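You operate a simulated robot arm through the tools that you are given. There is no shell and no other tool.

You run a simulated robot arm. Do the job below in one go: nothing can be reset, and whatever is moved stays where it is left.

Task
Move the plant in the white pot to the tray, water it, then stand it on the sill again.
Fine: pour from the jug till the soil is dark, none standing; put the jug back. Set down upright: what you pick out, jug.

The check looks at the end state, three seconds after you hand in, the way a careful person would. Anything else that was tipped, shoved, dropped, spilled or broken makes it a failure.

Robot
A 6-joint arm with a two-finger gripper, fixed in place. Base frame: the origin is at the foot of the arm, x ahead of it, y to its left, z up; the work surface is at about z = 0.68. Readings come in m, rad, newtons and seconds.
It reaches about 1.298 m from its shoulder. Its first joint turns from -2.601 to 2.601 rad. Payload 1.57 kg.
The TCP is the grasp point between the finger pads, 0.021 m short of the fingertips. In the tool frame z runs along the fingers and y along their closing line. The gripper opens to 0.07 m. The gripper's body begins 0.05 m behind the TCP.
Orientation is that of the tool frame in the base frame, as a unit quaternion [x, y, z, w]. With the fingers straight down and closing along the base's y, the tool's x points along the base's -x, its y along +y and its z along -z.

Tools
- The arm moves only by the tool arm_command. Its argument "commands" is a list of rows, each a list of 3 entries, a list of its own where there are three numbers: the shift along the tool's x, y, z in units of 25 mm (1.0 is 25 mm), then the turn, a rotation vector about the tool's x, y, z in units of 8 degrees (1.0 is 8 degrees), then the closure in counts, from 0 (fully open) to 255 (shut). In form: [[[dx, dy, dz], [rx, ry, rz], grip], ...]. A call has 1 to 20 rows; each row shifts and turns the commanded pose from where the row before left it, along the tool's axes as they then stand. A call with a number of a shift or a turn outside -1 to 1 is refused whole. Each row takes 0.2 s and may step no farther than 0.05 m and 0.15 rad from the row before; otherwise, or with a gripper value out of range, the whole call is refused. A pose out of reach is approached as far as the arm can. The call stops where the force on the tool passes 40 N (or 10 N more than at its start, if that is more) or the arm is blocked; 0.2 s more then pass. Each finger halts on what it meets, pressing with about 30 N; the grip force reading is that of the motor and also rises with nothing between the fingers. The clock runs only during rows and for 0.2 s after the last one: add rows that do not move to give the fingers time. It gives the time, the measured TCP pose, the force on the tool (base axes), the opening and the grip force at its end, in the units of the frame above (readings bear some noise), with the torque about the TCP (base axes, N m) and any sound that the robot's microphone picked up.
- Cameras (640 x 400 px; columns grow to the right, rows downward): "scene" is fixed at [0.3867, -0.6371, 1.63]; the picture's right is [1.00, 0.08, 0.00], its down [0.04, -0.51, -0.86] and it looks along [-0.07, 0.86, -0.51] (base axes); focal length 327 px, centre (320, 200). "wrist" rides on the gripper at [0.079, 0.004, -0.081] in the tool frame; the picture's right is [-0.05, 1.00, 0.00], its down [-0.67, -0.04, -0.74] and it looks along [-0.74, -0.04, 0.67] (tool axes); focal length 256 px, centre (320, 200). There is no depth. A picture from a camera that has moved, and an enlarged one, comes with that camera's place and axes in the base frame and with its lens. The place of the scene camera against the robot may be out by one fixed shift of up to 0.025 m in any direction.
- get_image(camera): a new picture of that camera. No time passes.
- lift_body(by): slides the trunk up (or, below 0, down) by that many m; the arm rides with it, the base frame stays. It gives what a move gives, with no picture.
- zoom(camera, box): a new picture of the part [left, top, right, bottom] of that camera's present view, enlarged. No time passes.
- job_done(): hands the job in; it is judged then, once.

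Nothing tells you positions but the pictures and the camera data. Unless the task says otherwise, let go and move clear before handing in.

The tools are called after "Emit:" as a command line: name --argument value ..., lists and objects as JSON in quotes. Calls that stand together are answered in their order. arm_command: Moves the arm, as the interface text tells. Its arguments: {"type":"object","properties":{"commands":{"type":"array","items":{"type":"array"}}},"required":["commands"]} The other tools are called the same way: lift_body (by) slides the trunk up or down; get_image (camera) takes a picture; zoom (camera, box) takes an enlarged picture of a part of a camera's view; job_done () hands the job in.

At the start:

```text
time: 0.0
tool_pos: [0.2284, 0.6344, 1.2043]
tcp_rot: [0.001, 1.0, 0.001, 0.0]
contact_force: [0.4, 0.1, -0.2]
ft_torque: [-0.05, 0.01, -0.04]
width: 0.0698
grip_force: 0.0
trunk travel left (down, up): [-0.886, 0.084]
```

scene: 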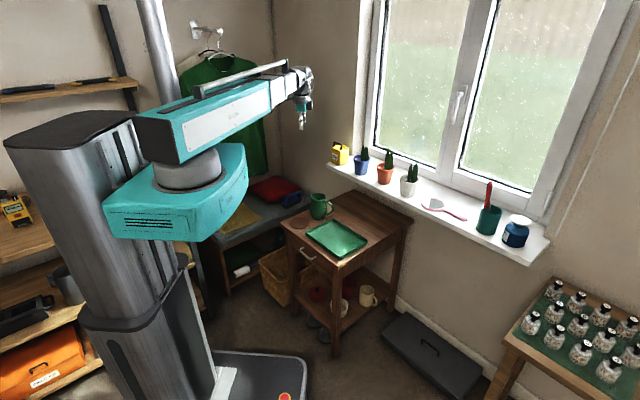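
wrist: 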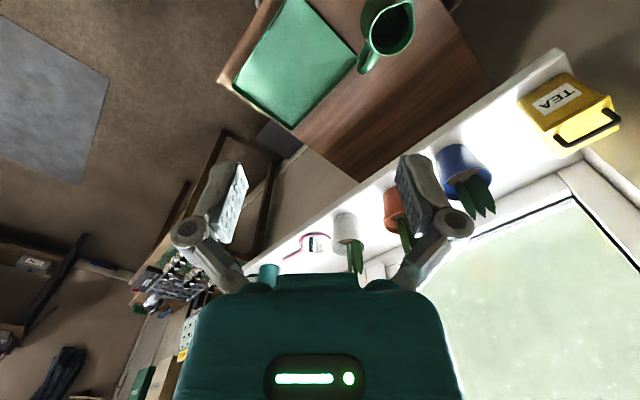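

I see a window sill with a tea tin, three potted cacti (blue, terracotta, white pots), and other things, plus a small table with a green tray and a green jug. I'll start by zooming in to locate these precisely.

Emit:
zoom --camera "scene" --box '[260, 130, 420, 230]'

Emit:
zoom --camera "scene" --box '[320, 130, 560, 280]'

Emit:
zoom --camera "scene" --box '[270, 180, 430, 280]'

Emit:
get_image --camera "wrist"

```text
4.00 times, centred on (340, 180) of scene
camera zoom: at [0.3867, -0.6371, 1.63], right [1.0, 0.08, 0.0], down [0.04, -0.51, -0.86], along [-0.07, 0.86, -0.51], focal length 1307 px, centre (240, 280)
```

zoom: 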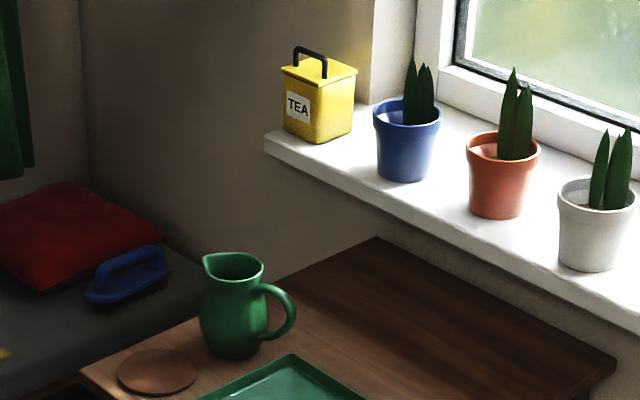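

```text
2.67 times, centred on (440, 205) of scene
camera zoom: at [0.3867, -0.6371, 1.63], right [1.0, 0.08, 0.0], down [0.04, -0.51, -0.86], along [-0.07, 0.86, -0.51], focal length 872 px, centre (0, 187)
```

zoom: 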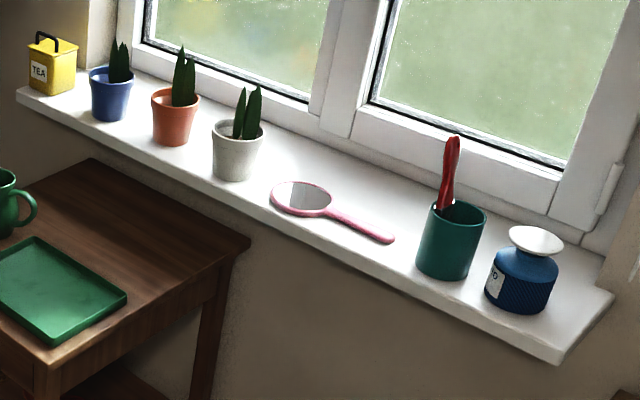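

```text
4.00 times, centred on (350, 230) of scene
camera zoom: at [0.3867, -0.6371, 1.63], right [1.0, 0.08, 0.0], down [0.04, -0.51, -0.86], along [-0.07, 0.86, -0.51], focal length 1307 px, centre (200, 80)
```

zoom: 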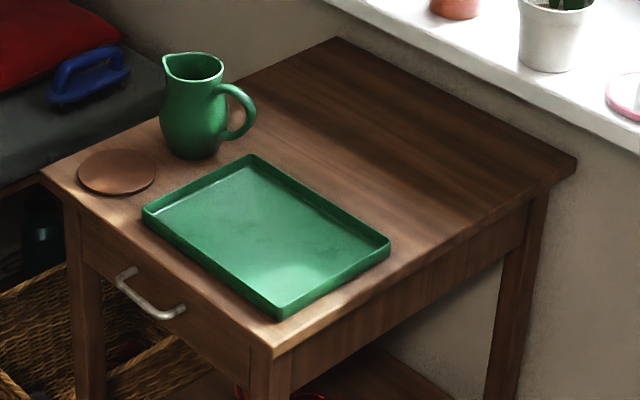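

```text
taken
camera wrist: at [0.1498, 0.6391, 1.2864], right [0.05, 1.0, 0.0], down [0.67, -0.04, 0.74], along [0.74, -0.04, -0.67], focal length 256 px, centre (320, 200)
```

wrist: 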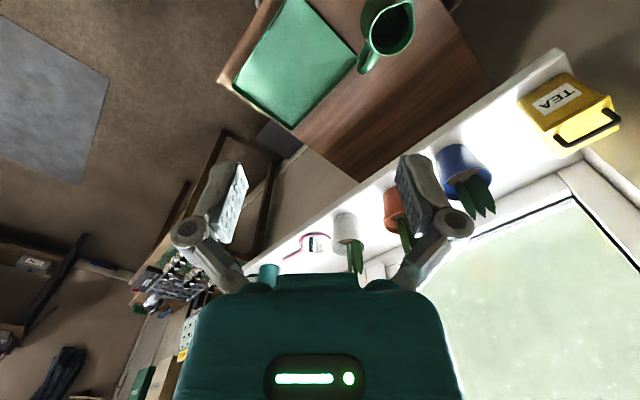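

The white pot stands third from the left on the sill at roughly (0.67, 0.66, 0.9), and the tray and jug are on the small table. I'll zoom the wrist view to see the jug handle and the pot better before moving.

Emit:
zoom --camera "wrist" --box '[230, 0, 470, 150]'

Emit:
zoom --camera "wrist" --box '[280, 170, 440, 290]'

Emit:
zoom --camera "scene" --box '[380, 150, 440, 210]'

Emit:
zoom --camera "scene" --box '[260, 60, 340, 140]'

```text
2.67 times, centred on (350, 75) of wrist
camera zoom: at [0.1498, 0.6391, 1.2864], right [0.05, 1.0, 0.0], down [0.67, -0.04, 0.74], along [0.74, -0.04, -0.67], focal length 683 px, centre (240, 533)
```

zoom: 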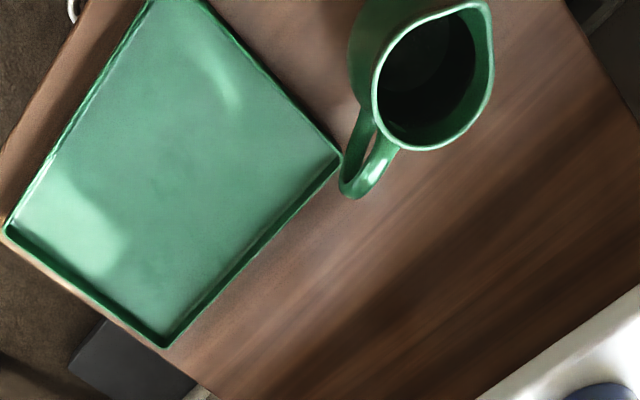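

```text
3.33 times, centred on (360, 230) of wrist
camera zoom: at [0.1498, 0.6391, 1.2864], right [0.05, 1.0, 0.0], down [0.67, -0.04, 0.74], along [0.74, -0.04, -0.67], focal length 853 px, centre (187, 100)
```

zoom: 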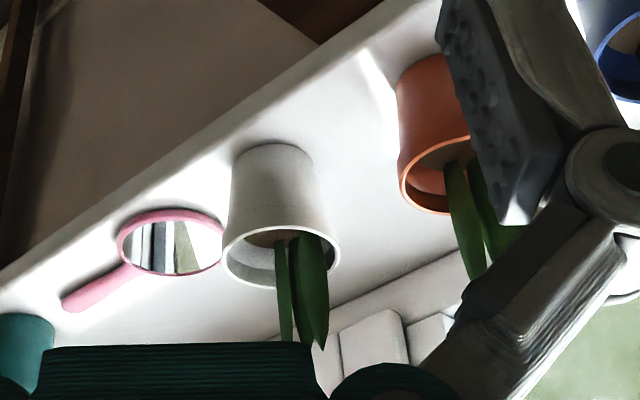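

```text
6.67 times, centred on (410, 180) of scene
camera zoom: at [0.3867, -0.6371, 1.63], right [1.0, 0.08, 0.0], down [0.04, -0.51, -0.86], along [-0.07, 0.86, -0.51], focal length 2179 px, centre (-280, 333)
```

zoom: 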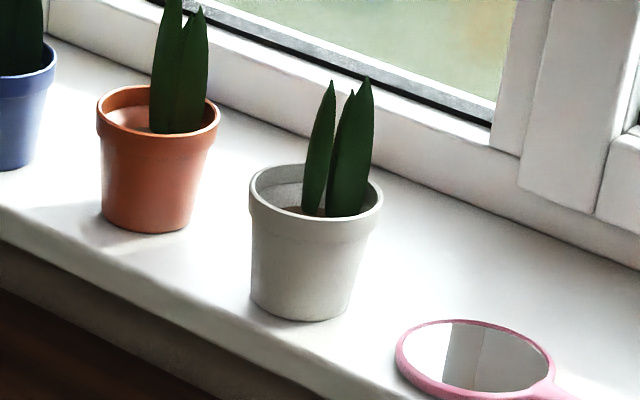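

```text
5.00 times, centred on (300, 100) of scene
camera zoom: at [0.3867, -0.6371, 1.63], right [1.0, 0.08, 0.0], down [0.04, -0.51, -0.86], along [-0.07, 0.86, -0.51], focal length 1634 px, centre (420, 700)
```

zoom: 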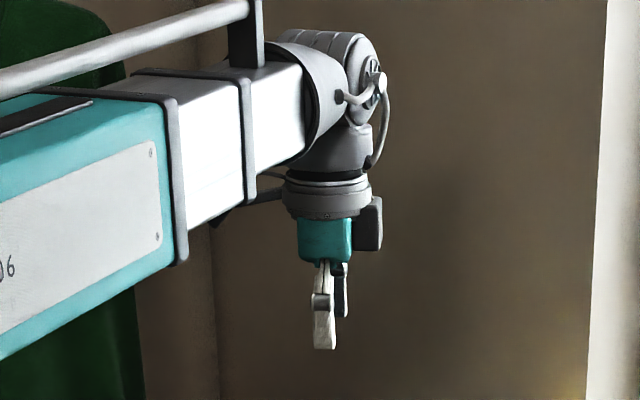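

The sill runs at about 45° to the base axes, so the robot can come at the white pot straight from the room side at an azimuth of about 43°. I'll first turn the hand about its own axis, so that the camera will sit on top once the fingers point forward.

Emit:
arm_command --commands '[[[0, 0, 0], [0, 0, 1], 0], [[0, 0, 0], [0, 0, 1], 0], [[0, 0, 0], [0, 0, 1], 0], [[0, 0, 0], [0, 0, 1], 0], [[0, 0, 0], [0, 0, 1], 0], [[0, 0, 0], [0, 0, 1], 0], [[0, 0, 0], [0, 0, 1], 0], [[0, 0, 0], [0, 0, 1], 0], [[0, 0, 0], [0, 0, 1], 0], [[0, 0, 0], [0, 0, 1], 0], [[0, 0, 0], [0, 0, 1], 0], [[0, 0, 0], [0, 0, 1], 0], [[0, 0, 0], [0, 0, 1], 0], [[0, 0, 0], [0, 0, 1], 0], [[0, 0, 0], [0, 0, 1], 0], [[0, 0, 0], [0, 0, 1], 0], [[0, 0, 0], [0, 0, 1], 0], [[0, 0, 0], [0, 0, 0], 0]]'

```text
time: 3.8
tool_pos: [0.2399, 0.6313, 1.2051]
tcp_rot: [0.762, 0.647, -0.001, -0.002]
contact_force: [-0.1, 0.0, -0.6]
ft_torque: [0.0, 0.0, 0.01]
width: 0.0701
grip_force: 0.1
out of reach, approached as far as the arm can: row 13, 14, 15, 16, 17
trunk travel left (down, up): [-0.886, 0.084]
```

The wrist roll hit a joint limit about 10° short, so camera-on-top is awkward. I'll turn back the other way, with the camera behind and below the hand as the fingers come forward.

Emit:
arm_command --commands '[[[0, 0, 0], [0, 0, -1], 0], [[0, 0, 0], [0, 0, -1], 0], [[0, 0, 0], [0, 0, -1], 0], [[0, 0, 0], [0, 0, -1], 0], [[0, 0, 0], [0, 0, -1], 0], [[0, 0, 0], [0, 0, -1], 0], [[0, 0, 0], [0, 0, -1], 0], [[0, 0, 0], [0, 0, -1], 0], [[0, 0, 0], [0, 0, -1], 0], [[0, 0, 0], [0, 0, -1], 0], [[0, 0, 0], [0, 0, -1], 0], [[0, 0, 0], [0, 0, -1], 0], [[0, 0, 0], [0, 0, -1], 0], [[0, 0, 0], [0, 0, -1], 0], [[0, 0, 0], [0, 0, -1], 0], [[0, 0, 0], [0, 0, 0], 0]]'

```text
time: 7.2
tool_pos: [0.2416, 0.6313, 1.2036]
tcp_rot: [-0.181, 0.984, 0.0, -0.001]
contact_force: [-0.8, 0.6, 0.1]
ft_torque: [0.01, -0.02, 0.01]
width: 0.0697
grip_force: 0.0
trunk travel left (down, up): [-0.886, 0.084]
```

The turn back worked. Now I'll finish aligning the hand with the sill's normal and move to a viewpoint in front of and above the white pot.

Emit:
arm_command --commands '[[[0, 0, 0], [0, 0, -0.92], 0], [[0, 0, 0], [0, 0, -0.92], 0], [[0, 0, 0], [0, 0, -0.92], 0], [[-0.4, -0.88, 0.35], [0, 0, 0], 0], [[-0.4, -0.88, 0.35], [0, 0, 0], 0], [[-0.4, -0.88, 0.35], [0, 0, 0], 0], [[-0.4, -0.88, 0.35], [0, 0, 0], 0], [[-0.4, -0.88, 0.35], [0, 0, 0], 0], [[-0.4, -0.88, 0.35], [0, 0, 0], 0], [[-0.4, -0.88, 0.35], [0, 0, 0], 0], [[-0.4, -0.88, 0.35], [0, 0, 0], 0], [[-0.4, -0.88, 0.35], [0, 0, 0], 0], [[-0.4, -0.88, 0.35], [0, 0, 0], 0], [[-0.4, -0.88, 0.35], [0, 0, 0], 0], [[-0.4, -0.88, 0.35], [0, 0, 0], 0], [[0, 0, 0], [0, 0, 0], 0]]'

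Emit:
get_image --camera "wrist"

Emit:
get_image --camera "scene"

```text
time: 10.6
tool_pos: [0.5065, 0.5193, 1.2054]
tcp_rot: [-0.365, 0.931, 0.001, -0.001]
contact_force: [0.5, -0.1, 0.3]
ft_torque: [-0.02, 0.01, -0.02]
width: 0.07
grip_force: 0.0
out of reach, approached as far as the arm can: row 4, 5, 6, 7, 8, 9, 10, 11, 12, 13, 14, 15
trunk travel left (down, up): [-0.886, 0.084]
```

```text
taken
camera wrist: at [0.4471, 0.4679, 1.2866], right [-0.64, 0.77, 0.0], down [0.52, 0.43, 0.74], along [0.57, 0.48, -0.67], focal length 256 px, centre (320, 200)
```

wrist: 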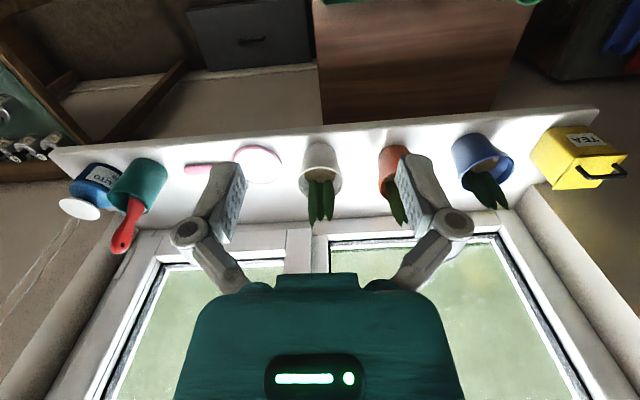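

```text
taken
```

scene: 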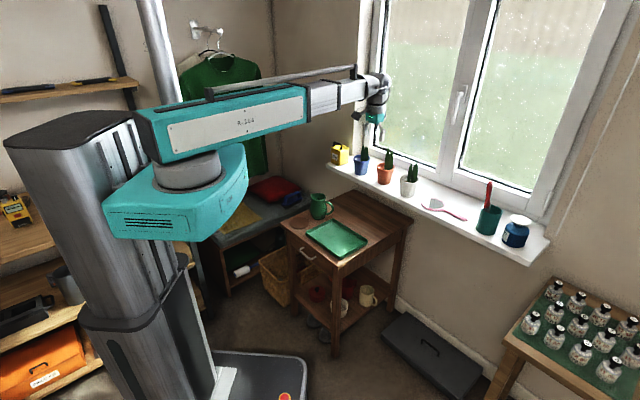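

The hand cannot go down on its own in this pose, so height comes from the trunk. From here I can see the whole sill, so I'll zoom to measure the white pot and its surroundings.

Emit:
zoom --camera "wrist" --box '[260, 110, 380, 230]'

Emit:
zoom --camera "wrist" --box '[140, 90, 540, 240]'

Emit:
zoom --camera "scene" --box '[300, 50, 420, 150]'

```text
3.33 times, centred on (320, 170) of wrist
camera zoom: at [0.4471, 0.4679, 1.2866], right [-0.64, 0.77, 0.0], down [0.52, 0.43, 0.74], along [0.57, 0.48, -0.67], focal length 853 px, centre (320, 300)
```

zoom: 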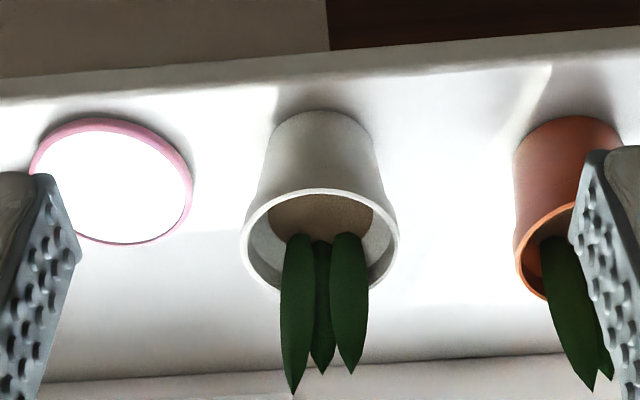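

```text
1.60 times, centred on (340, 165) of wrist
camera zoom: at [0.4471, 0.4679, 1.2866], right [-0.64, 0.77, 0.0], down [0.52, 0.43, 0.74], along [0.57, 0.48, -0.67], focal length 410 px, centre (288, 256)
```

zoom: 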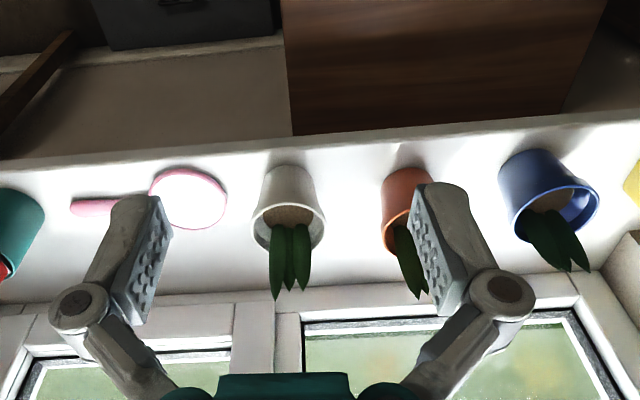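

```text
4.00 times, centred on (360, 100) of scene
camera zoom: at [0.3867, -0.6371, 1.63], right [1.0, 0.08, 0.0], down [0.04, -0.51, -0.86], along [-0.07, 0.86, -0.51], focal length 1307 px, centre (160, 600)
```

zoom: 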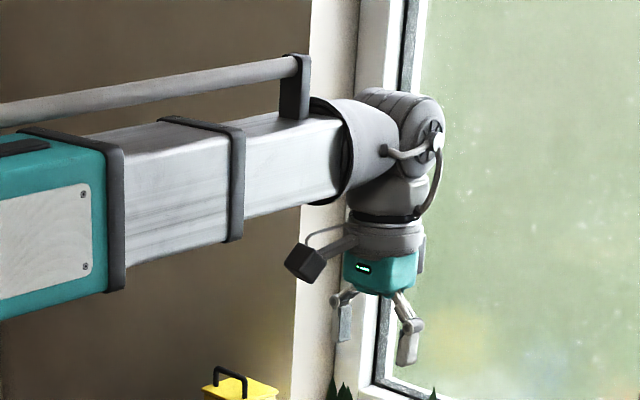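

The white pot's rim centre is at about (0.697, 0.679, 0.949), with the rim about 87 mm across and the sill at z ≈ 0.87. That is too wide to straddle, so I'll pinch the front rim wall with one finger inside and one outside. I'll yaw the hand 90° so the closing line points at the window, then look again.

Emit:
arm_command --commands '[[[0, 0, 0], [0, 0, -0.94], 0], [[0, 0, 0], [0, 0, -0.94], 0], [[0, 0, 0], [0, 0, -0.94], 0], [[0, 0, 0], [0, 0, -0.94], 0], [[0, 0, 0], [0, 0, -0.94], 0], [[0, 0, 0], [0, 0, -0.94], 0], [[0, 0, 0], [0, 0, -0.94], 0], [[0, 0, 0], [0, 0, -0.94], 0], [[0, 0, 0], [0, 0, -0.94], 0], [[0, 0, 0], [0, 0, -0.94], 0], [[0, 0, 0], [0, 0, -0.94], 0], [[0, 0, 0], [0, 0, -0.94], 0], [[0, 0, 0], [0, 0, 0], 0]]'

Emit:
lift_body --by -0.08

Emit:
get_image --camera "wrist"

```text
time: 13.4
tool_pos: [0.5071, 0.5197, 1.2054]
tcp_rot: [0.917, -0.399, -0.002, 0.001]
contact_force: [-0.3, -0.3, 0.2]
ft_torque: [0.0, -0.01, -0.03]
width: 0.0699
grip_force: 0.1
trunk travel left (down, up): [-0.886, 0.084]
```

```text
time: 14.6
tool_pos: [0.5073, 0.52, 1.1241]
tcp_rot: [0.917, -0.399, -0.002, -0.001]
contact_force: [0.0, 0.1, -1.0]
ft_torque: [0.02, -0.02, -0.02]
width: 0.07
grip_force: 0.1
trunk travel left (down, up): [-0.806, 0.164]
```

```text
taken
camera wrist: at [0.5591, 0.4579, 1.2063], right [-0.77, -0.64, 0.0], down [-0.43, 0.51, 0.75], along [-0.48, 0.57, -0.67], focal length 256 px, centre (320, 200)
```

wrist: 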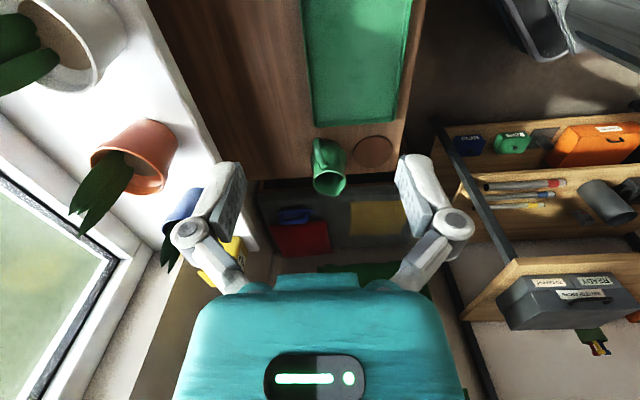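

The hand is now aligned with its closing line toward the window. I'll move over the front rim of the white pot while staying above the leaves, and tilt slightly so the palm leans away from them.

Emit:
arm_command --commands '[[[0.05, -0.8, 0], [0, 0, 0], 0], [[0.05, -0.8, 0], [0, 0, 0], 0], [[0.05, -0.8, 0], [0, 0, 0], 0], [[0.05, -0.8, 0], [0, 0, 0], 0], [[0.05, -0.8, 0], [0, 0, 0], 0], [[0.05, -0.8, 0], [0, 0, 0], 0], [[0.05, -0.8, 0], [0, 0, 0], 0], [[0.05, -0.8, 0], [0, 0, 0], 0], [[0.05, -0.8, 0], [0, 0, 0], 0], [[0.05, -0.8, 0], [0, 0, 0], 0], [[0, 0, 0], [0, 0, 0], 0]]'

Emit:
get_image --camera "wrist"

Emit:
get_image --camera "scene"

```text
time: 17.0
tool_pos: [0.6631, 0.6466, 1.1246]
tcp_rot: [0.917, -0.398, -0.002, 0.0]
contact_force: [0.4, 0.7, -0.2]
ft_torque: [0.01, 0.0, -0.03]
width: 0.07
grip_force: 0.0
trunk travel left (down, up): [-0.806, 0.164]
```

```text
taken
camera wrist: at [0.7139, 0.5855, 1.2062], right [-0.77, -0.64, 0.0], down [-0.43, 0.51, 0.75], along [-0.48, 0.57, -0.67], focal length 256 px, centre (320, 200)
```

wrist: 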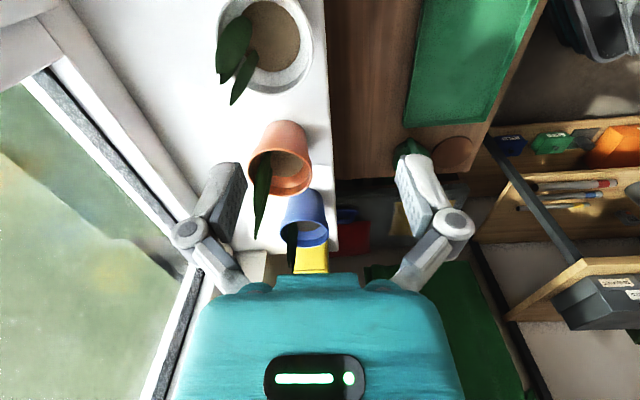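

```text
taken
```

scene: 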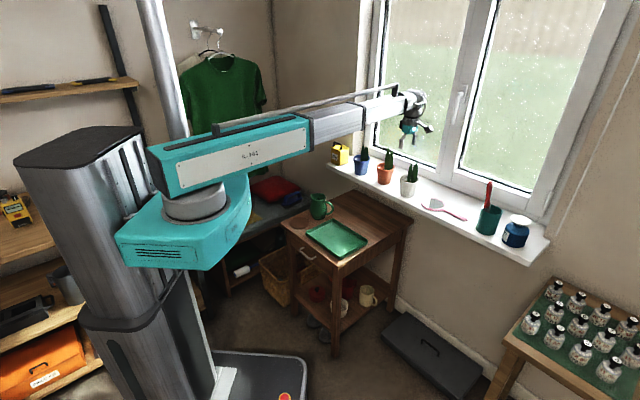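

The hand is above the front of the white pot, with a clear side view of the open soil in front of the leaves. I'll zoom to measure the soil depth and leaf positions.

Emit:
zoom --camera "wrist" --box '[200, 0, 330, 105]'

Emit:
zoom --camera "wrist" --box '[390, 0, 560, 200]'

Emit:
zoom --camera "scene" --box '[370, 80, 450, 200]'

```text
3.81 times, centred on (265, 52) of wrist
camera zoom: at [0.7139, 0.5855, 1.2062], right [-0.77, -0.64, 0.0], down [-0.43, 0.51, 0.75], along [-0.48, 0.57, -0.67], focal length 975 px, centre (530, 762)
```

zoom: 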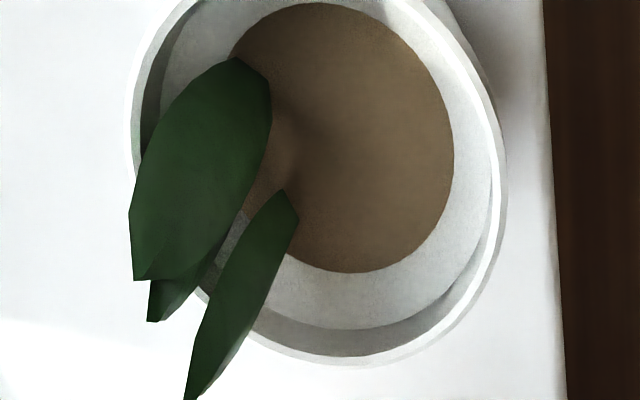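

```text
2.00 times, centred on (475, 100) of wrist
camera zoom: at [0.7139, 0.5855, 1.2062], right [-0.77, -0.64, 0.0], down [-0.43, 0.51, 0.75], along [-0.48, 0.57, -0.67], focal length 512 px, centre (10, 400)
```

zoom: 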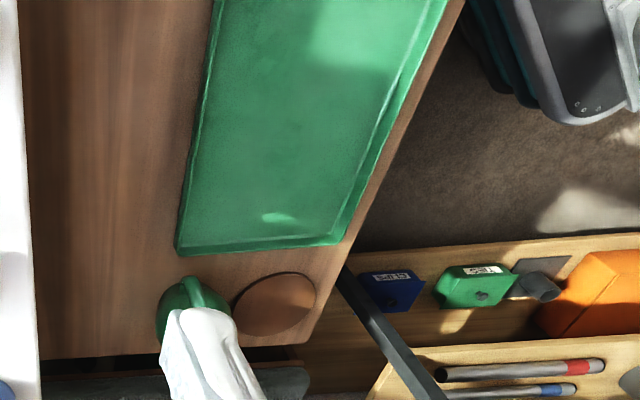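

```text
3.33 times, centred on (410, 140) of scene
camera zoom: at [0.3867, -0.6371, 1.63], right [1.0, 0.08, 0.0], down [0.04, -0.51, -0.86], along [-0.07, 0.86, -0.51], focal length 1090 px, centre (20, 400)
```

zoom: 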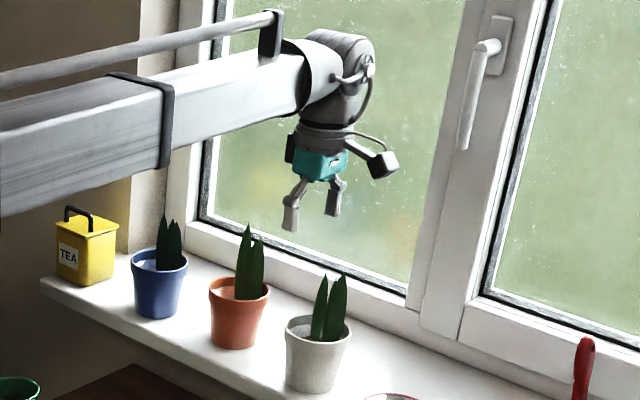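

The soil lies about 28 mm below the rim and the leaves sit behind the pot's centre, so the front rim is free for a pinch. I'll narrow the fingers to about 28 mm, tilt a little toward the window, and check the finger shape.

Emit:
arm_command --commands '[[[0, 0, 0], [0.5, 0, 0], 155], [[0, 0, 0], [0.5, 0, 0], 155], [[0, 0, 0], [0, 0, 0], 155], [[0, 0, 0], [0, 0, 0], 155], [[0, 0, 0], [0, 0, 0], 155]]'

Emit:
get_image --camera "wrist"

Emit:
zoom --camera "scene" --box '[370, 80, 450, 200]'

```text
time: 18.2
tool_pos: [0.6624, 0.6463, 1.1269]
tcp_rot: [0.915, -0.398, 0.026, -0.064]
contact_force: [0.7, 0.0, -0.7]
ft_torque: [0.0, 0.0, 0.0]
width: 0.0274
grip_force: 0.1
trunk travel left (down, up): [-0.806, 0.164]
```

```text
taken
camera wrist: at [0.7054, 0.5782, 1.2066], right [-0.76, -0.64, -0.14], down [-0.5, 0.44, 0.74], along [-0.41, 0.63, -0.65], focal length 256 px, centre (320, 200)
```

wrist: 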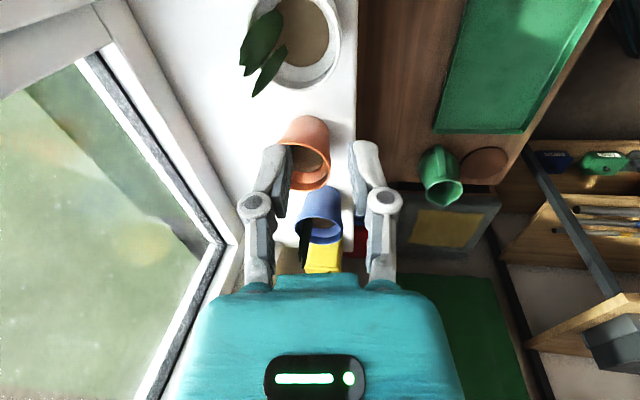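

```text
3.33 times, centred on (410, 140) of scene
camera zoom: at [0.3867, -0.6371, 1.63], right [1.0, 0.08, 0.0], down [0.04, -0.51, -0.86], along [-0.07, 0.86, -0.51], focal length 1090 px, centre (20, 400)
```

zoom: 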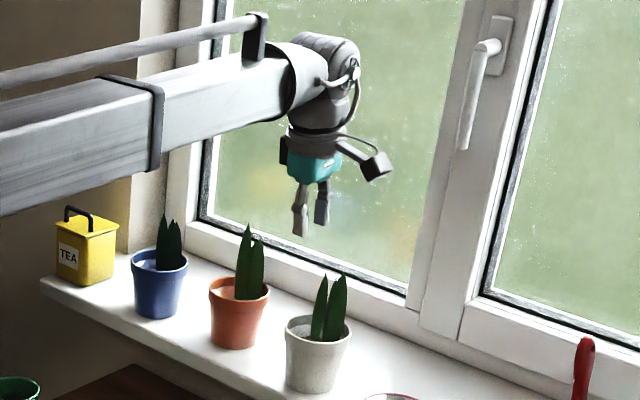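

The tilt is right and the narrowed fingers clear the leaves. I'll make a small sideways correction and lower the trunk part-way, then check the alignment again.

Emit:
arm_command --commands '[[[0.08, -0.2, 0], [0, 0, 0], 155], [[0, 0, 0], [0, 0, 0], 155]]'

Emit:
lift_body --by -0.11

Emit:
get_image --camera "wrist"

Emit:
zoom --camera "scene" --box '[370, 110, 450, 210]'

```text
time: 18.8
tool_pos: [0.6667, 0.649, 1.1272]
tcp_rot: [0.915, -0.398, 0.026, -0.064]
contact_force: [-0.1, 0.1, -0.3]
ft_torque: [-0.01, 0.0, -0.02]
width: 0.0274
grip_force: 0.0
trunk travel left (down, up): [-0.806, 0.164]
```

```text
time: 20.2
tool_pos: [0.6676, 0.648, 1.0166]
tcp_rot: [0.915, -0.398, 0.026, -0.063]
contact_force: [1.1, -0.4, 0.2]
ft_torque: [0.0, 0.01, -0.03]
width: 0.0272
grip_force: 0.1
trunk travel left (down, up): [-0.696, 0.274]
```

```text
taken
camera wrist: at [0.7102, 0.5798, 1.0967], right [-0.76, -0.64, -0.14], down [-0.5, 0.44, 0.74], along [-0.41, 0.63, -0.65], focal length 256 px, centre (320, 200)
```

wrist: 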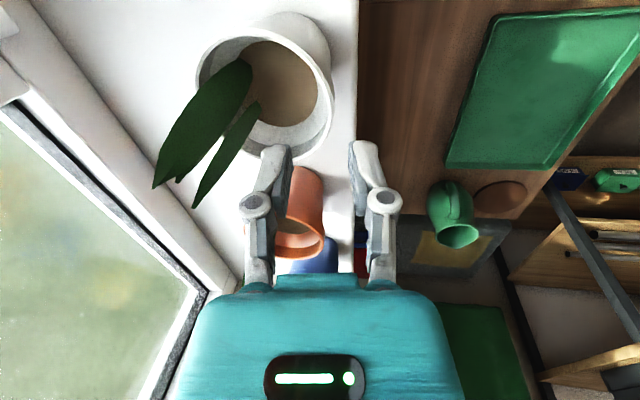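

```text
4.00 times, centred on (410, 160) of scene
camera zoom: at [0.3867, -0.6371, 1.63], right [1.0, 0.08, 0.0], down [0.04, -0.51, -0.86], along [-0.07, 0.86, -0.51], focal length 1307 px, centre (-40, 360)
```

zoom: 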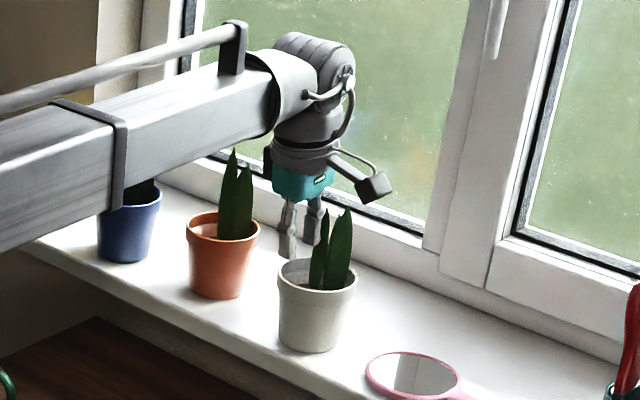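

The measured rim matches my estimate to within a couple of millimetres. I'll lower most of the way and check that the fingers straddle the front wall.

Emit:
lift_body --by -0.042

Emit:
get_image --camera "wrist"

Emit:
zoom --camera "scene" --box '[380, 130, 440, 205]'

```text
time: 21.0
tool_pos: [0.6674, 0.648, 0.9745]
tcp_rot: [0.915, -0.398, 0.027, -0.063]
contact_force: [-0.2, -0.4, 1.1]
ft_torque: [-0.02, 0.01, 0.02]
width: 0.0273
grip_force: 0.1
trunk travel left (down, up): [-0.654, 0.316]
```

```text
taken
camera wrist: at [0.7101, 0.5797, 1.0547], right [-0.76, -0.64, -0.14], down [-0.5, 0.44, 0.74], along [-0.41, 0.63, -0.65], focal length 256 px, centre (320, 200)
```

wrist: 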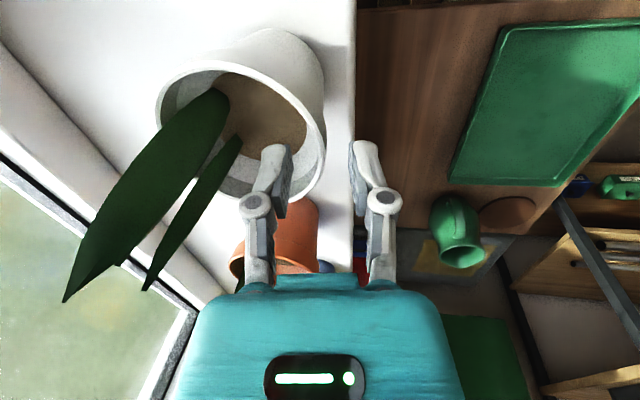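

```text
5.33 times, centred on (410, 168) of scene
camera zoom: at [0.3867, -0.6371, 1.63], right [1.0, 0.08, 0.0], down [0.04, -0.51, -0.86], along [-0.07, 0.86, -0.51], focal length 1743 px, centre (-160, 373)
```

zoom: 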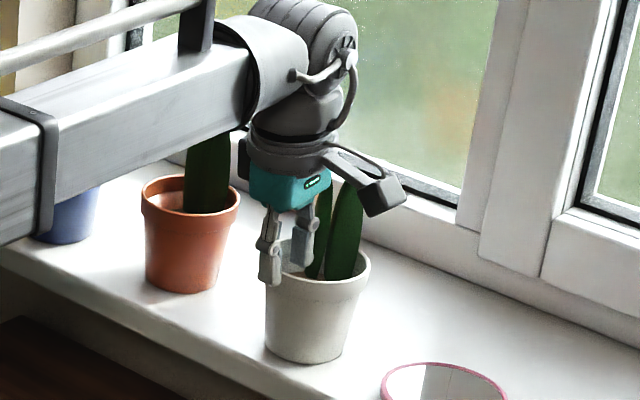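

The fingers straddle the front rim wall cleanly. I'll lower the last 17 mm and close gently around it.

Emit:
lift_body --by -0.017

Emit:
zoom --camera "wrist" --box '[140, 20, 400, 220]'

Emit:
zoom --camera "scene" --box '[380, 140, 430, 205]'

```text
time: 21.7
tool_pos: [0.667, 0.6482, 0.9575]
tcp_rot: [0.915, -0.398, 0.026, -0.063]
contact_force: [0.2, -0.2, 0.5]
ft_torque: [0.04, -0.01, -0.01]
width: 0.0272
grip_force: 0.0
trunk travel left (down, up): [-0.637, 0.333]
```

```text
2.00 times, centred on (270, 120) of wrist
camera zoom: at [0.7101, 0.5797, 1.0376], right [-0.76, -0.64, -0.14], down [-0.5, 0.44, 0.74], along [-0.41, 0.63, -0.65], focal length 512 px, centre (420, 360)
```

zoom: 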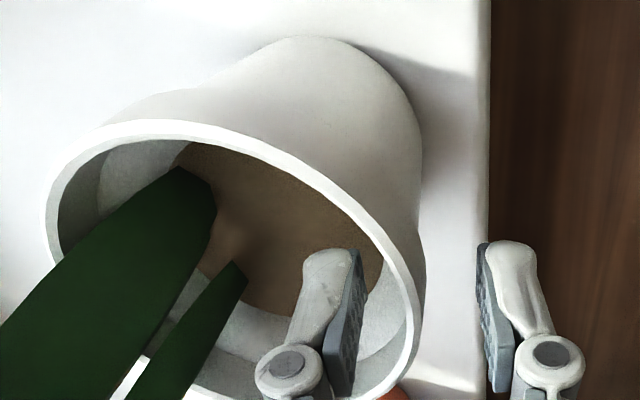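

```text
6.15 times, centred on (405, 172) of scene
camera zoom: at [0.3867, -0.6371, 1.63], right [1.0, 0.08, 0.0], down [0.04, -0.51, -0.86], along [-0.07, 0.86, -0.51], focal length 2011 px, centre (-203, 369)
```

zoom: 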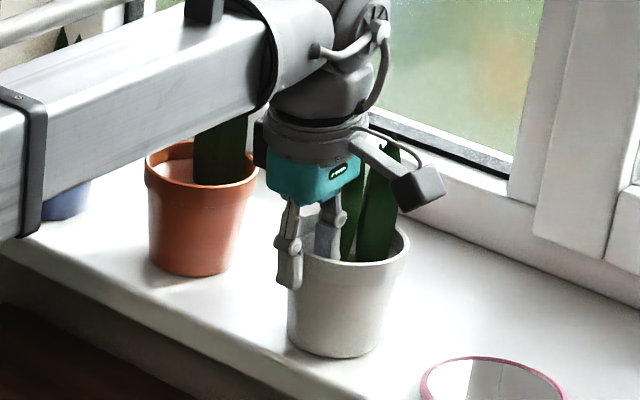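

The inner finger is inside the rim above the soil and the outer one is outside. I'll close now.

Emit:
arm_command --commands '[[[0, 0, 0], [0, 0, 0], 190], [[0, 0, 0], [0, 0, 0], 215], [[0, 0, 0], [0, 0, 0], 235], [[0, 0, 0], [0, 0, 0], 255], [[0, 0, 0], [0, 0, 0], 255], [[0, 0, 0], [0, 0, 0], 255]]'

Emit:
zoom --camera "wrist" --box '[140, 20, 400, 220]'

Emit:
zoom --camera "scene" --box '[380, 140, 430, 205]'

```text
time: 23.1
tool_pos: [0.6663, 0.6484, 0.9567]
tcp_rot: [0.915, -0.397, 0.026, -0.064]
contact_force: [3.1, 2.0, 5.8]
ft_torque: [0.04, -0.5, 0.08]
width: 0.0058
grip_force: 29.5
trunk travel left (down, up): [-0.637, 0.333]
```

```text
2.00 times, centred on (270, 120) of wrist
camera zoom: at [0.7102, 0.5797, 1.0379], right [-0.76, -0.64, -0.14], down [-0.5, 0.44, 0.74], along [-0.41, 0.63, -0.65], focal length 512 px, centre (420, 360)
```

zoom: 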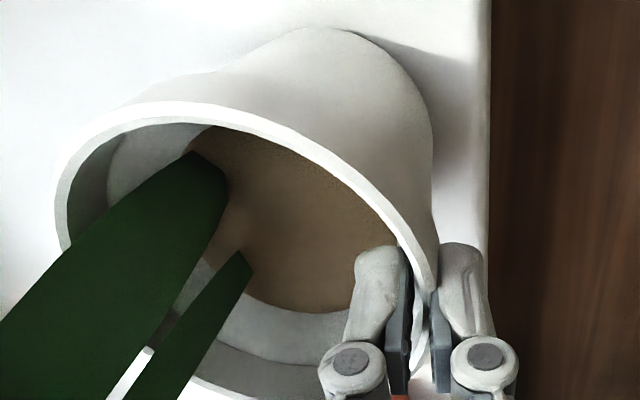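

```text
6.15 times, centred on (405, 172) of scene
camera zoom: at [0.3867, -0.6371, 1.63], right [1.0, 0.08, 0.0], down [0.04, -0.51, -0.86], along [-0.07, 0.86, -0.51], focal length 2011 px, centre (-203, 369)
```

zoom: 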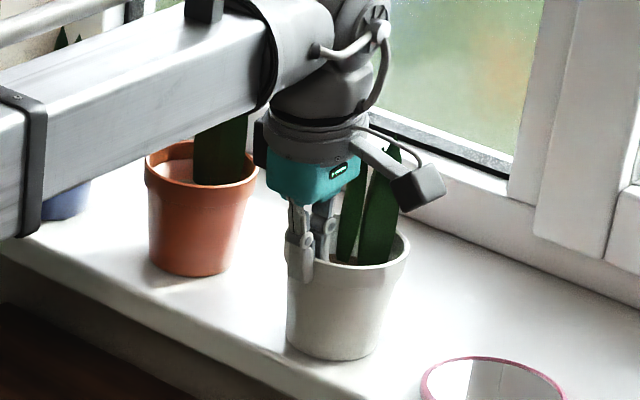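

The grip is solid, with a 5.8 mm wall between the pads. I'll lift slightly with the trunk and check that the pot comes up without tilting.

Emit:
lift_body --by 0.03

Emit:
zoom --camera "scene" --box '[370, 120, 440, 210]'

Emit:
get_image --camera "wrist"

```text
time: 23.8
tool_pos: [0.6674, 0.6484, 0.9867]
tcp_rot: [0.915, -0.398, 0.025, -0.063]
contact_force: [-0.5, -0.3, -4.6]
ft_torque: [-0.1, 0.12, 0.0]
width: 0.006
grip_force: 30.3
trunk travel left (down, up): [-0.667, 0.303]
```

```text
4.44 times, centred on (405, 165) of scene
camera zoom: at [0.3867, -0.6371, 1.63], right [1.0, 0.08, 0.0], down [0.04, -0.51, -0.86], along [-0.07, 0.86, -0.51], focal length 1453 px, centre (-58, 356)
```

zoom: 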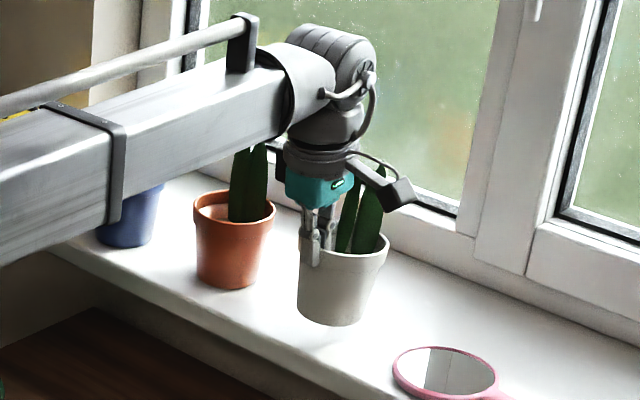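

```text
taken
camera wrist: at [0.7105, 0.5801, 1.0671], right [-0.76, -0.64, -0.14], down [-0.5, 0.44, 0.74], along [-0.41, 0.63, -0.65], focal length 256 px, centre (320, 200)
```

wrist: 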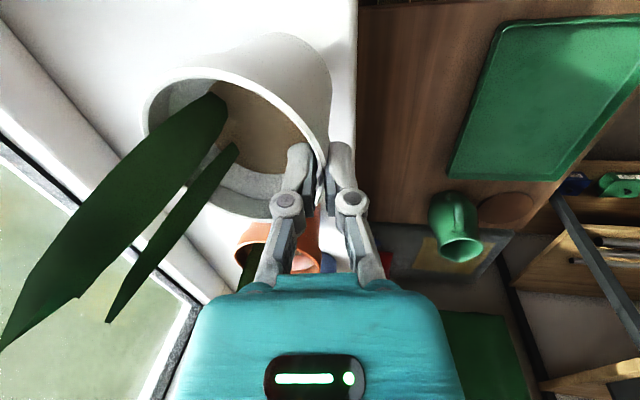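

The pot hangs level, weighing about 0.47 kg. I'll raise it a little more, then draw it back from the sill toward the right-hand end of the tray.

Emit:
lift_body --by 0.04

Emit:
arm_command --commands '[[[0, 0.3, -0.04], [0, 0, 0], 255], [[0, 0.5, -0.07], [0, 0, 0], 255], [[0, 0.7, -0.097], [0, 0, 0], 255], [[0, 0.8, -0.111], [0, 0, 0], 255], [[-0.1, 0.8, -0.111], [0, 0, 0], 255], [[-0.2, 0.8, -0.111], [0, 0, 0], 255], [[-0.3, 0.8, -0.111], [0, 0, 0], 255], [[-0.4, 0.8, -0.111], [0, 0, 0], 255], [[-0.4, 0.8, -0.111], [0, 0, 0], 255], [[-0.4, 0.8, -0.111], [0, 0, 0], 255], [[-0.4, 0.8, -0.111], [0, 0, 0], 255], [[-0.4, 0.8, -0.111], [0, 0, 0], 255], [[-0.2, 0.5, -0.07], [0, 0, 0], 255], [[-0.1, 0.3, -0.04], [0, 0, 0], 255], [[0, 0, 0], [0, 0, 0], 255]]'

Emit:
get_image --camera "wrist"

Emit:
get_image --camera "scene"

```text
time: 24.7
tool_pos: [0.6677, 0.6496, 1.0263]
tcp_rot: [0.915, -0.398, 0.026, -0.064]
contact_force: [0.4, 0.2, -3.8]
ft_torque: [-0.09, 0.13, -0.01]
width: 0.0059
grip_force: 29.9
trunk travel left (down, up): [-0.707, 0.263]
```

```text
time: 27.9
tool_pos: [0.4415, 0.5387, 1.028]
tcp_rot: [0.915, -0.398, 0.026, -0.064]
contact_force: [0.9, -0.1, -3.4]
ft_torque: [-0.09, 0.11, 0.02]
width: 0.0061
grip_force: 30.2
trunk travel left (down, up): [-0.707, 0.263]
```

```text
taken
camera wrist: at [0.4848, 0.4697, 1.1074], right [-0.76, -0.64, -0.14], down [-0.5, 0.44, 0.74], along [-0.41, 0.63, -0.65], focal length 256 px, centre (320, 200)
```

wrist: 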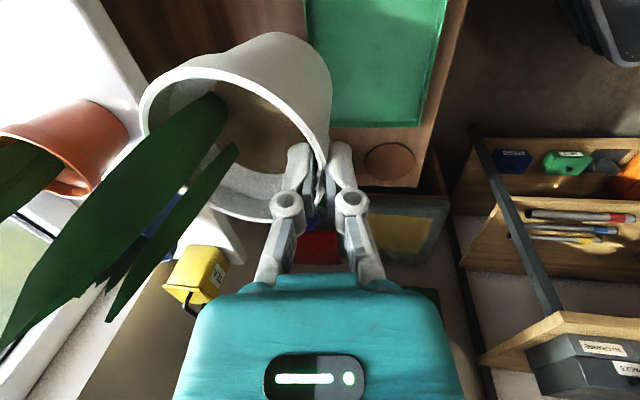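

```text
taken
```

scene: 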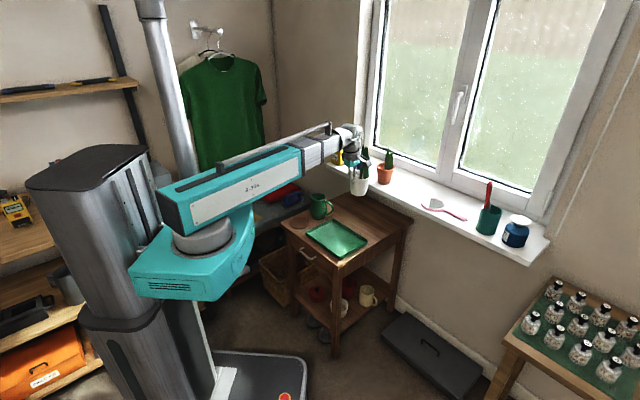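

The pot is clear of the sill and just behind the tray centre. I'll pull it back 7 cm more and then start lowering it with the trunk.

Emit:
arm_command --commands '[[[0, 0.4, -0.055], [0, 0, 0], 255], [[0, 0.6, -0.083], [0, 0, 0], 255], [[0, 0.75, -0.104], [0, 0, 0], 255], [[0, 0.6, -0.083], [0, 0, 0], 255], [[0, 0.4, -0.055], [0, 0, 0], 255], [[0, 0, 0], [0, 0, 0], 255]]'

Emit:
lift_body --by -0.19

Emit:
get_image --camera "wrist"

Emit:
zoom --camera "scene" --box '[270, 130, 430, 280]'

```text
time: 29.3
tool_pos: [0.3906, 0.4909, 1.0271]
tcp_rot: [0.915, -0.397, 0.027, -0.065]
contact_force: [0.3, -0.1, -3.5]
ft_torque: [-0.1, 0.14, 0.0]
width: 0.0059
grip_force: 30.1
trunk travel left (down, up): [-0.707, 0.263]
```

```text
time: 31.3
tool_pos: [0.3904, 0.4909, 0.8383]
tcp_rot: [0.915, -0.398, 0.026, -0.064]
contact_force: [-0.5, 0.4, -3.5]
ft_torque: [-0.13, 0.15, 0.02]
width: 0.0059
grip_force: 30.2
trunk travel left (down, up): [-0.517, 0.453]
```

```text
taken
camera wrist: at [0.4343, 0.4219, 0.9175], right [-0.76, -0.64, -0.14], down [-0.5, 0.44, 0.74], along [-0.41, 0.63, -0.65], focal length 256 px, centre (320, 200)
```

wrist: 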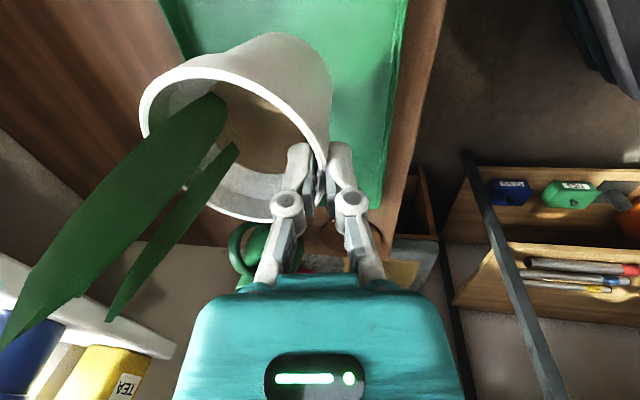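

```text
2.67 times, centred on (350, 205) of scene
camera zoom: at [0.3867, -0.6371, 1.63], right [1.0, 0.08, 0.0], down [0.04, -0.51, -0.86], along [-0.07, 0.86, -0.51], focal length 872 px, centre (240, 187)
```

zoom: 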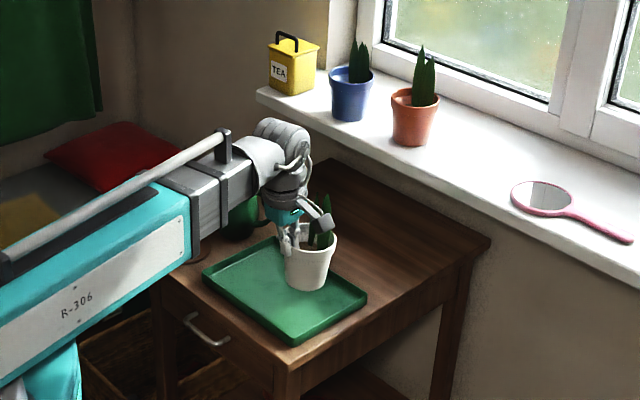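

The pot hangs over the right-hand part of the tray. I'll shift it 15 mm further inside, then lower in small steps while watching the force.

Emit:
arm_command --commands '[[[-0.3, 0, 0], [0, 0, 0], 255], [[-0.3, 0, 0], [0, 0, 0], 255], [[0, 0, 0], [0, 0, 0], 255]]'

Emit:
lift_body --by -0.05

Emit:
zoom --camera "scene" --box '[290, 170, 380, 260]'

Emit:
get_image --camera "wrist"

```text
time: 32.1
tool_pos: [0.3808, 0.5023, 0.8357]
tcp_rot: [0.915, -0.398, 0.026, -0.064]
contact_force: [-0.3, -0.5, -4.6]
ft_torque: [-0.13, 0.14, -0.05]
width: 0.0059
grip_force: 29.8
trunk travel left (down, up): [-0.517, 0.453]
```

```text
time: 33.1
tool_pos: [0.3806, 0.5013, 0.7881]
tcp_rot: [0.915, -0.398, 0.027, -0.064]
contact_force: [-0.8, 0.0, -3.7]
ft_torque: [-0.1, 0.13, 0.01]
width: 0.006
grip_force: 29.8
trunk travel left (down, up): [-0.467, 0.503]
```

```text
4.44 times, centred on (335, 215) of scene
camera zoom: at [0.3867, -0.6371, 1.63], right [1.0, 0.08, 0.0], down [0.04, -0.51, -0.86], along [-0.07, 0.86, -0.51], focal length 1453 px, centre (253, 133)
```

zoom: 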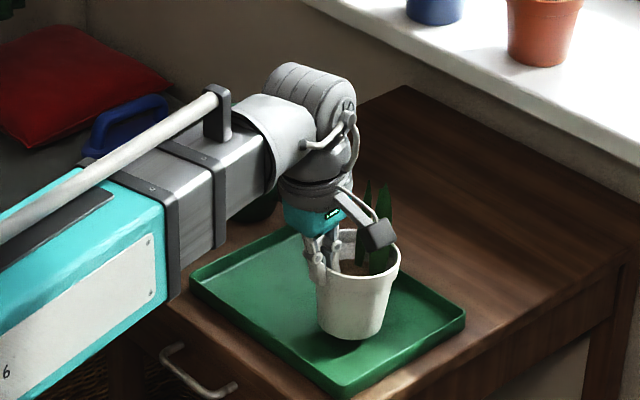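

```text
taken
camera wrist: at [0.4238, 0.4326, 0.8675], right [-0.76, -0.64, -0.14], down [-0.5, 0.44, 0.74], along [-0.41, 0.63, -0.65], focal length 256 px, centre (320, 200)
```

wrist: 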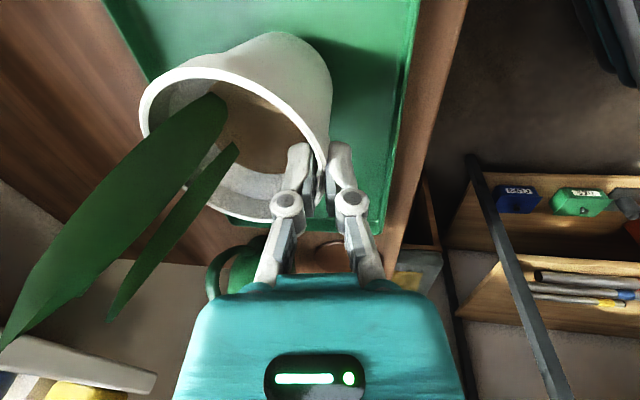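

The pot is just above the tray floor and well inside its edges. I'll lower in small steps until the tray takes the weight.

Emit:
lift_body --by -0.008

Emit:
lift_body --by -0.005

```text
time: 33.6
tool_pos: [0.3805, 0.5015, 0.7796]
tcp_rot: [0.915, -0.398, 0.026, -0.063]
contact_force: [-0.6, -0.4, -4.8]
ft_torque: [-0.09, 0.09, -0.01]
width: 0.006
grip_force: 29.8
trunk travel left (down, up): [-0.459, 0.511]
```

```text
time: 34.2
tool_pos: [0.3803, 0.5019, 0.7743]
tcp_rot: [0.915, -0.398, 0.026, -0.064]
contact_force: [-0.6, -0.5, -1.2]
ft_torque: [-0.05, -0.02, 0.02]
width: 0.0059
grip_force: 30.5
trunk travel left (down, up): [-0.454, 0.516]
```

The load dropped to about 1 N, so the pot is touching the tray. One more tiny step, then I'll check before releasing.

Emit:
lift_body --by -0.0015

Emit:
zoom --camera "scene" --box '[290, 170, 380, 260]'

```text
time: 34.7
tool_pos: [0.38, 0.5018, 0.7726]
tcp_rot: [0.915, -0.398, 0.025, -0.064]
contact_force: [-2.1, -0.2, 0.1]
ft_torque: [-0.03, 0.01, -0.04]
width: 0.0061
grip_force: 29.4
trunk travel left (down, up): [-0.453, 0.517]
```

```text
4.44 times, centred on (335, 215) of scene
camera zoom: at [0.3867, -0.6371, 1.63], right [1.0, 0.08, 0.0], down [0.04, -0.51, -0.86], along [-0.07, 0.86, -0.51], focal length 1453 px, centre (253, 133)
```

zoom: 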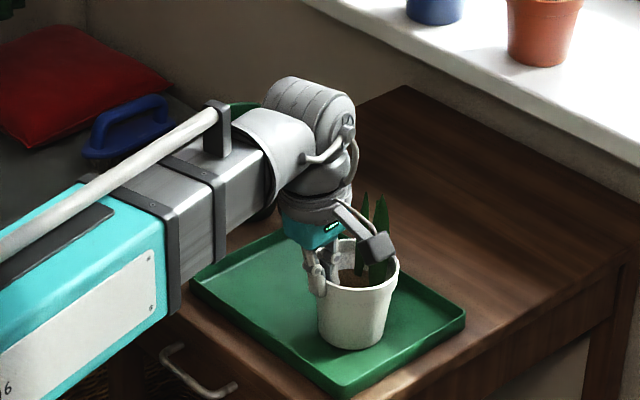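

The tray now carries the pot. I'll open the fingers partly and rise straight up.

Emit:
arm_command --commands '[[[0, 0, 0], [0, 0, 0], 220], [[0, 0, 0], [0, 0, 0], 190], [[0, 0, 0], [0, 0, 0], 165], [[0, 0, 0], [0, 0, 0], 155], [[0, 0, 0], [0, 0, 0], 155]]'

Emit:
zoom --camera "wrist" --box '[120, 0, 420, 220]'

Emit:
zoom --camera "scene" --box '[290, 170, 380, 260]'

```text
time: 35.9
tool_pos: [0.3808, 0.5004, 0.7713]
tcp_rot: [0.915, -0.397, 0.025, -0.064]
contact_force: [-0.3, 0.0, -1.0]
ft_torque: [0.0, 0.0, 0.0]
width: 0.0271
grip_force: 0.0
trunk travel left (down, up): [-0.453, 0.517]
```

```text
1.82 times, centred on (270, 110) of wrist
camera zoom: at [0.4237, 0.4325, 0.8531], right [-0.76, -0.64, -0.14], down [-0.5, 0.44, 0.74], along [-0.41, 0.63, -0.65], focal length 465 px, centre (411, 364)
```

zoom: 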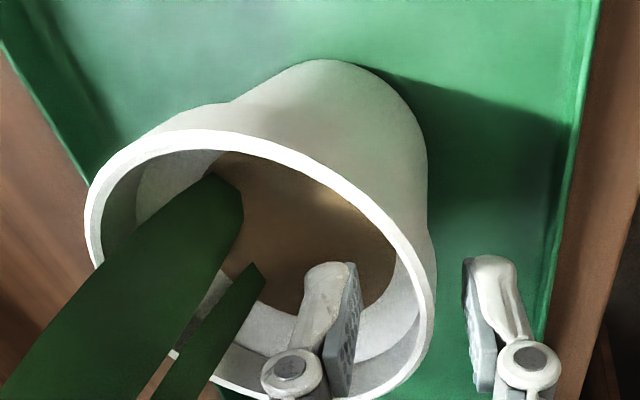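

```text
4.44 times, centred on (335, 215) of scene
camera zoom: at [0.3867, -0.6371, 1.63], right [1.0, 0.08, 0.0], down [0.04, -0.51, -0.86], along [-0.07, 0.86, -0.51], focal length 1453 px, centre (253, 133)
```

zoom: 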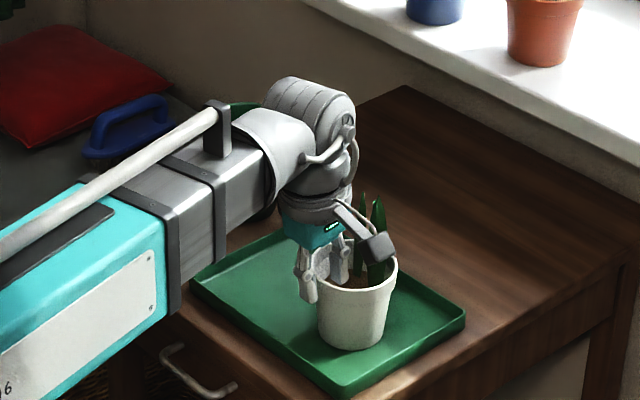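

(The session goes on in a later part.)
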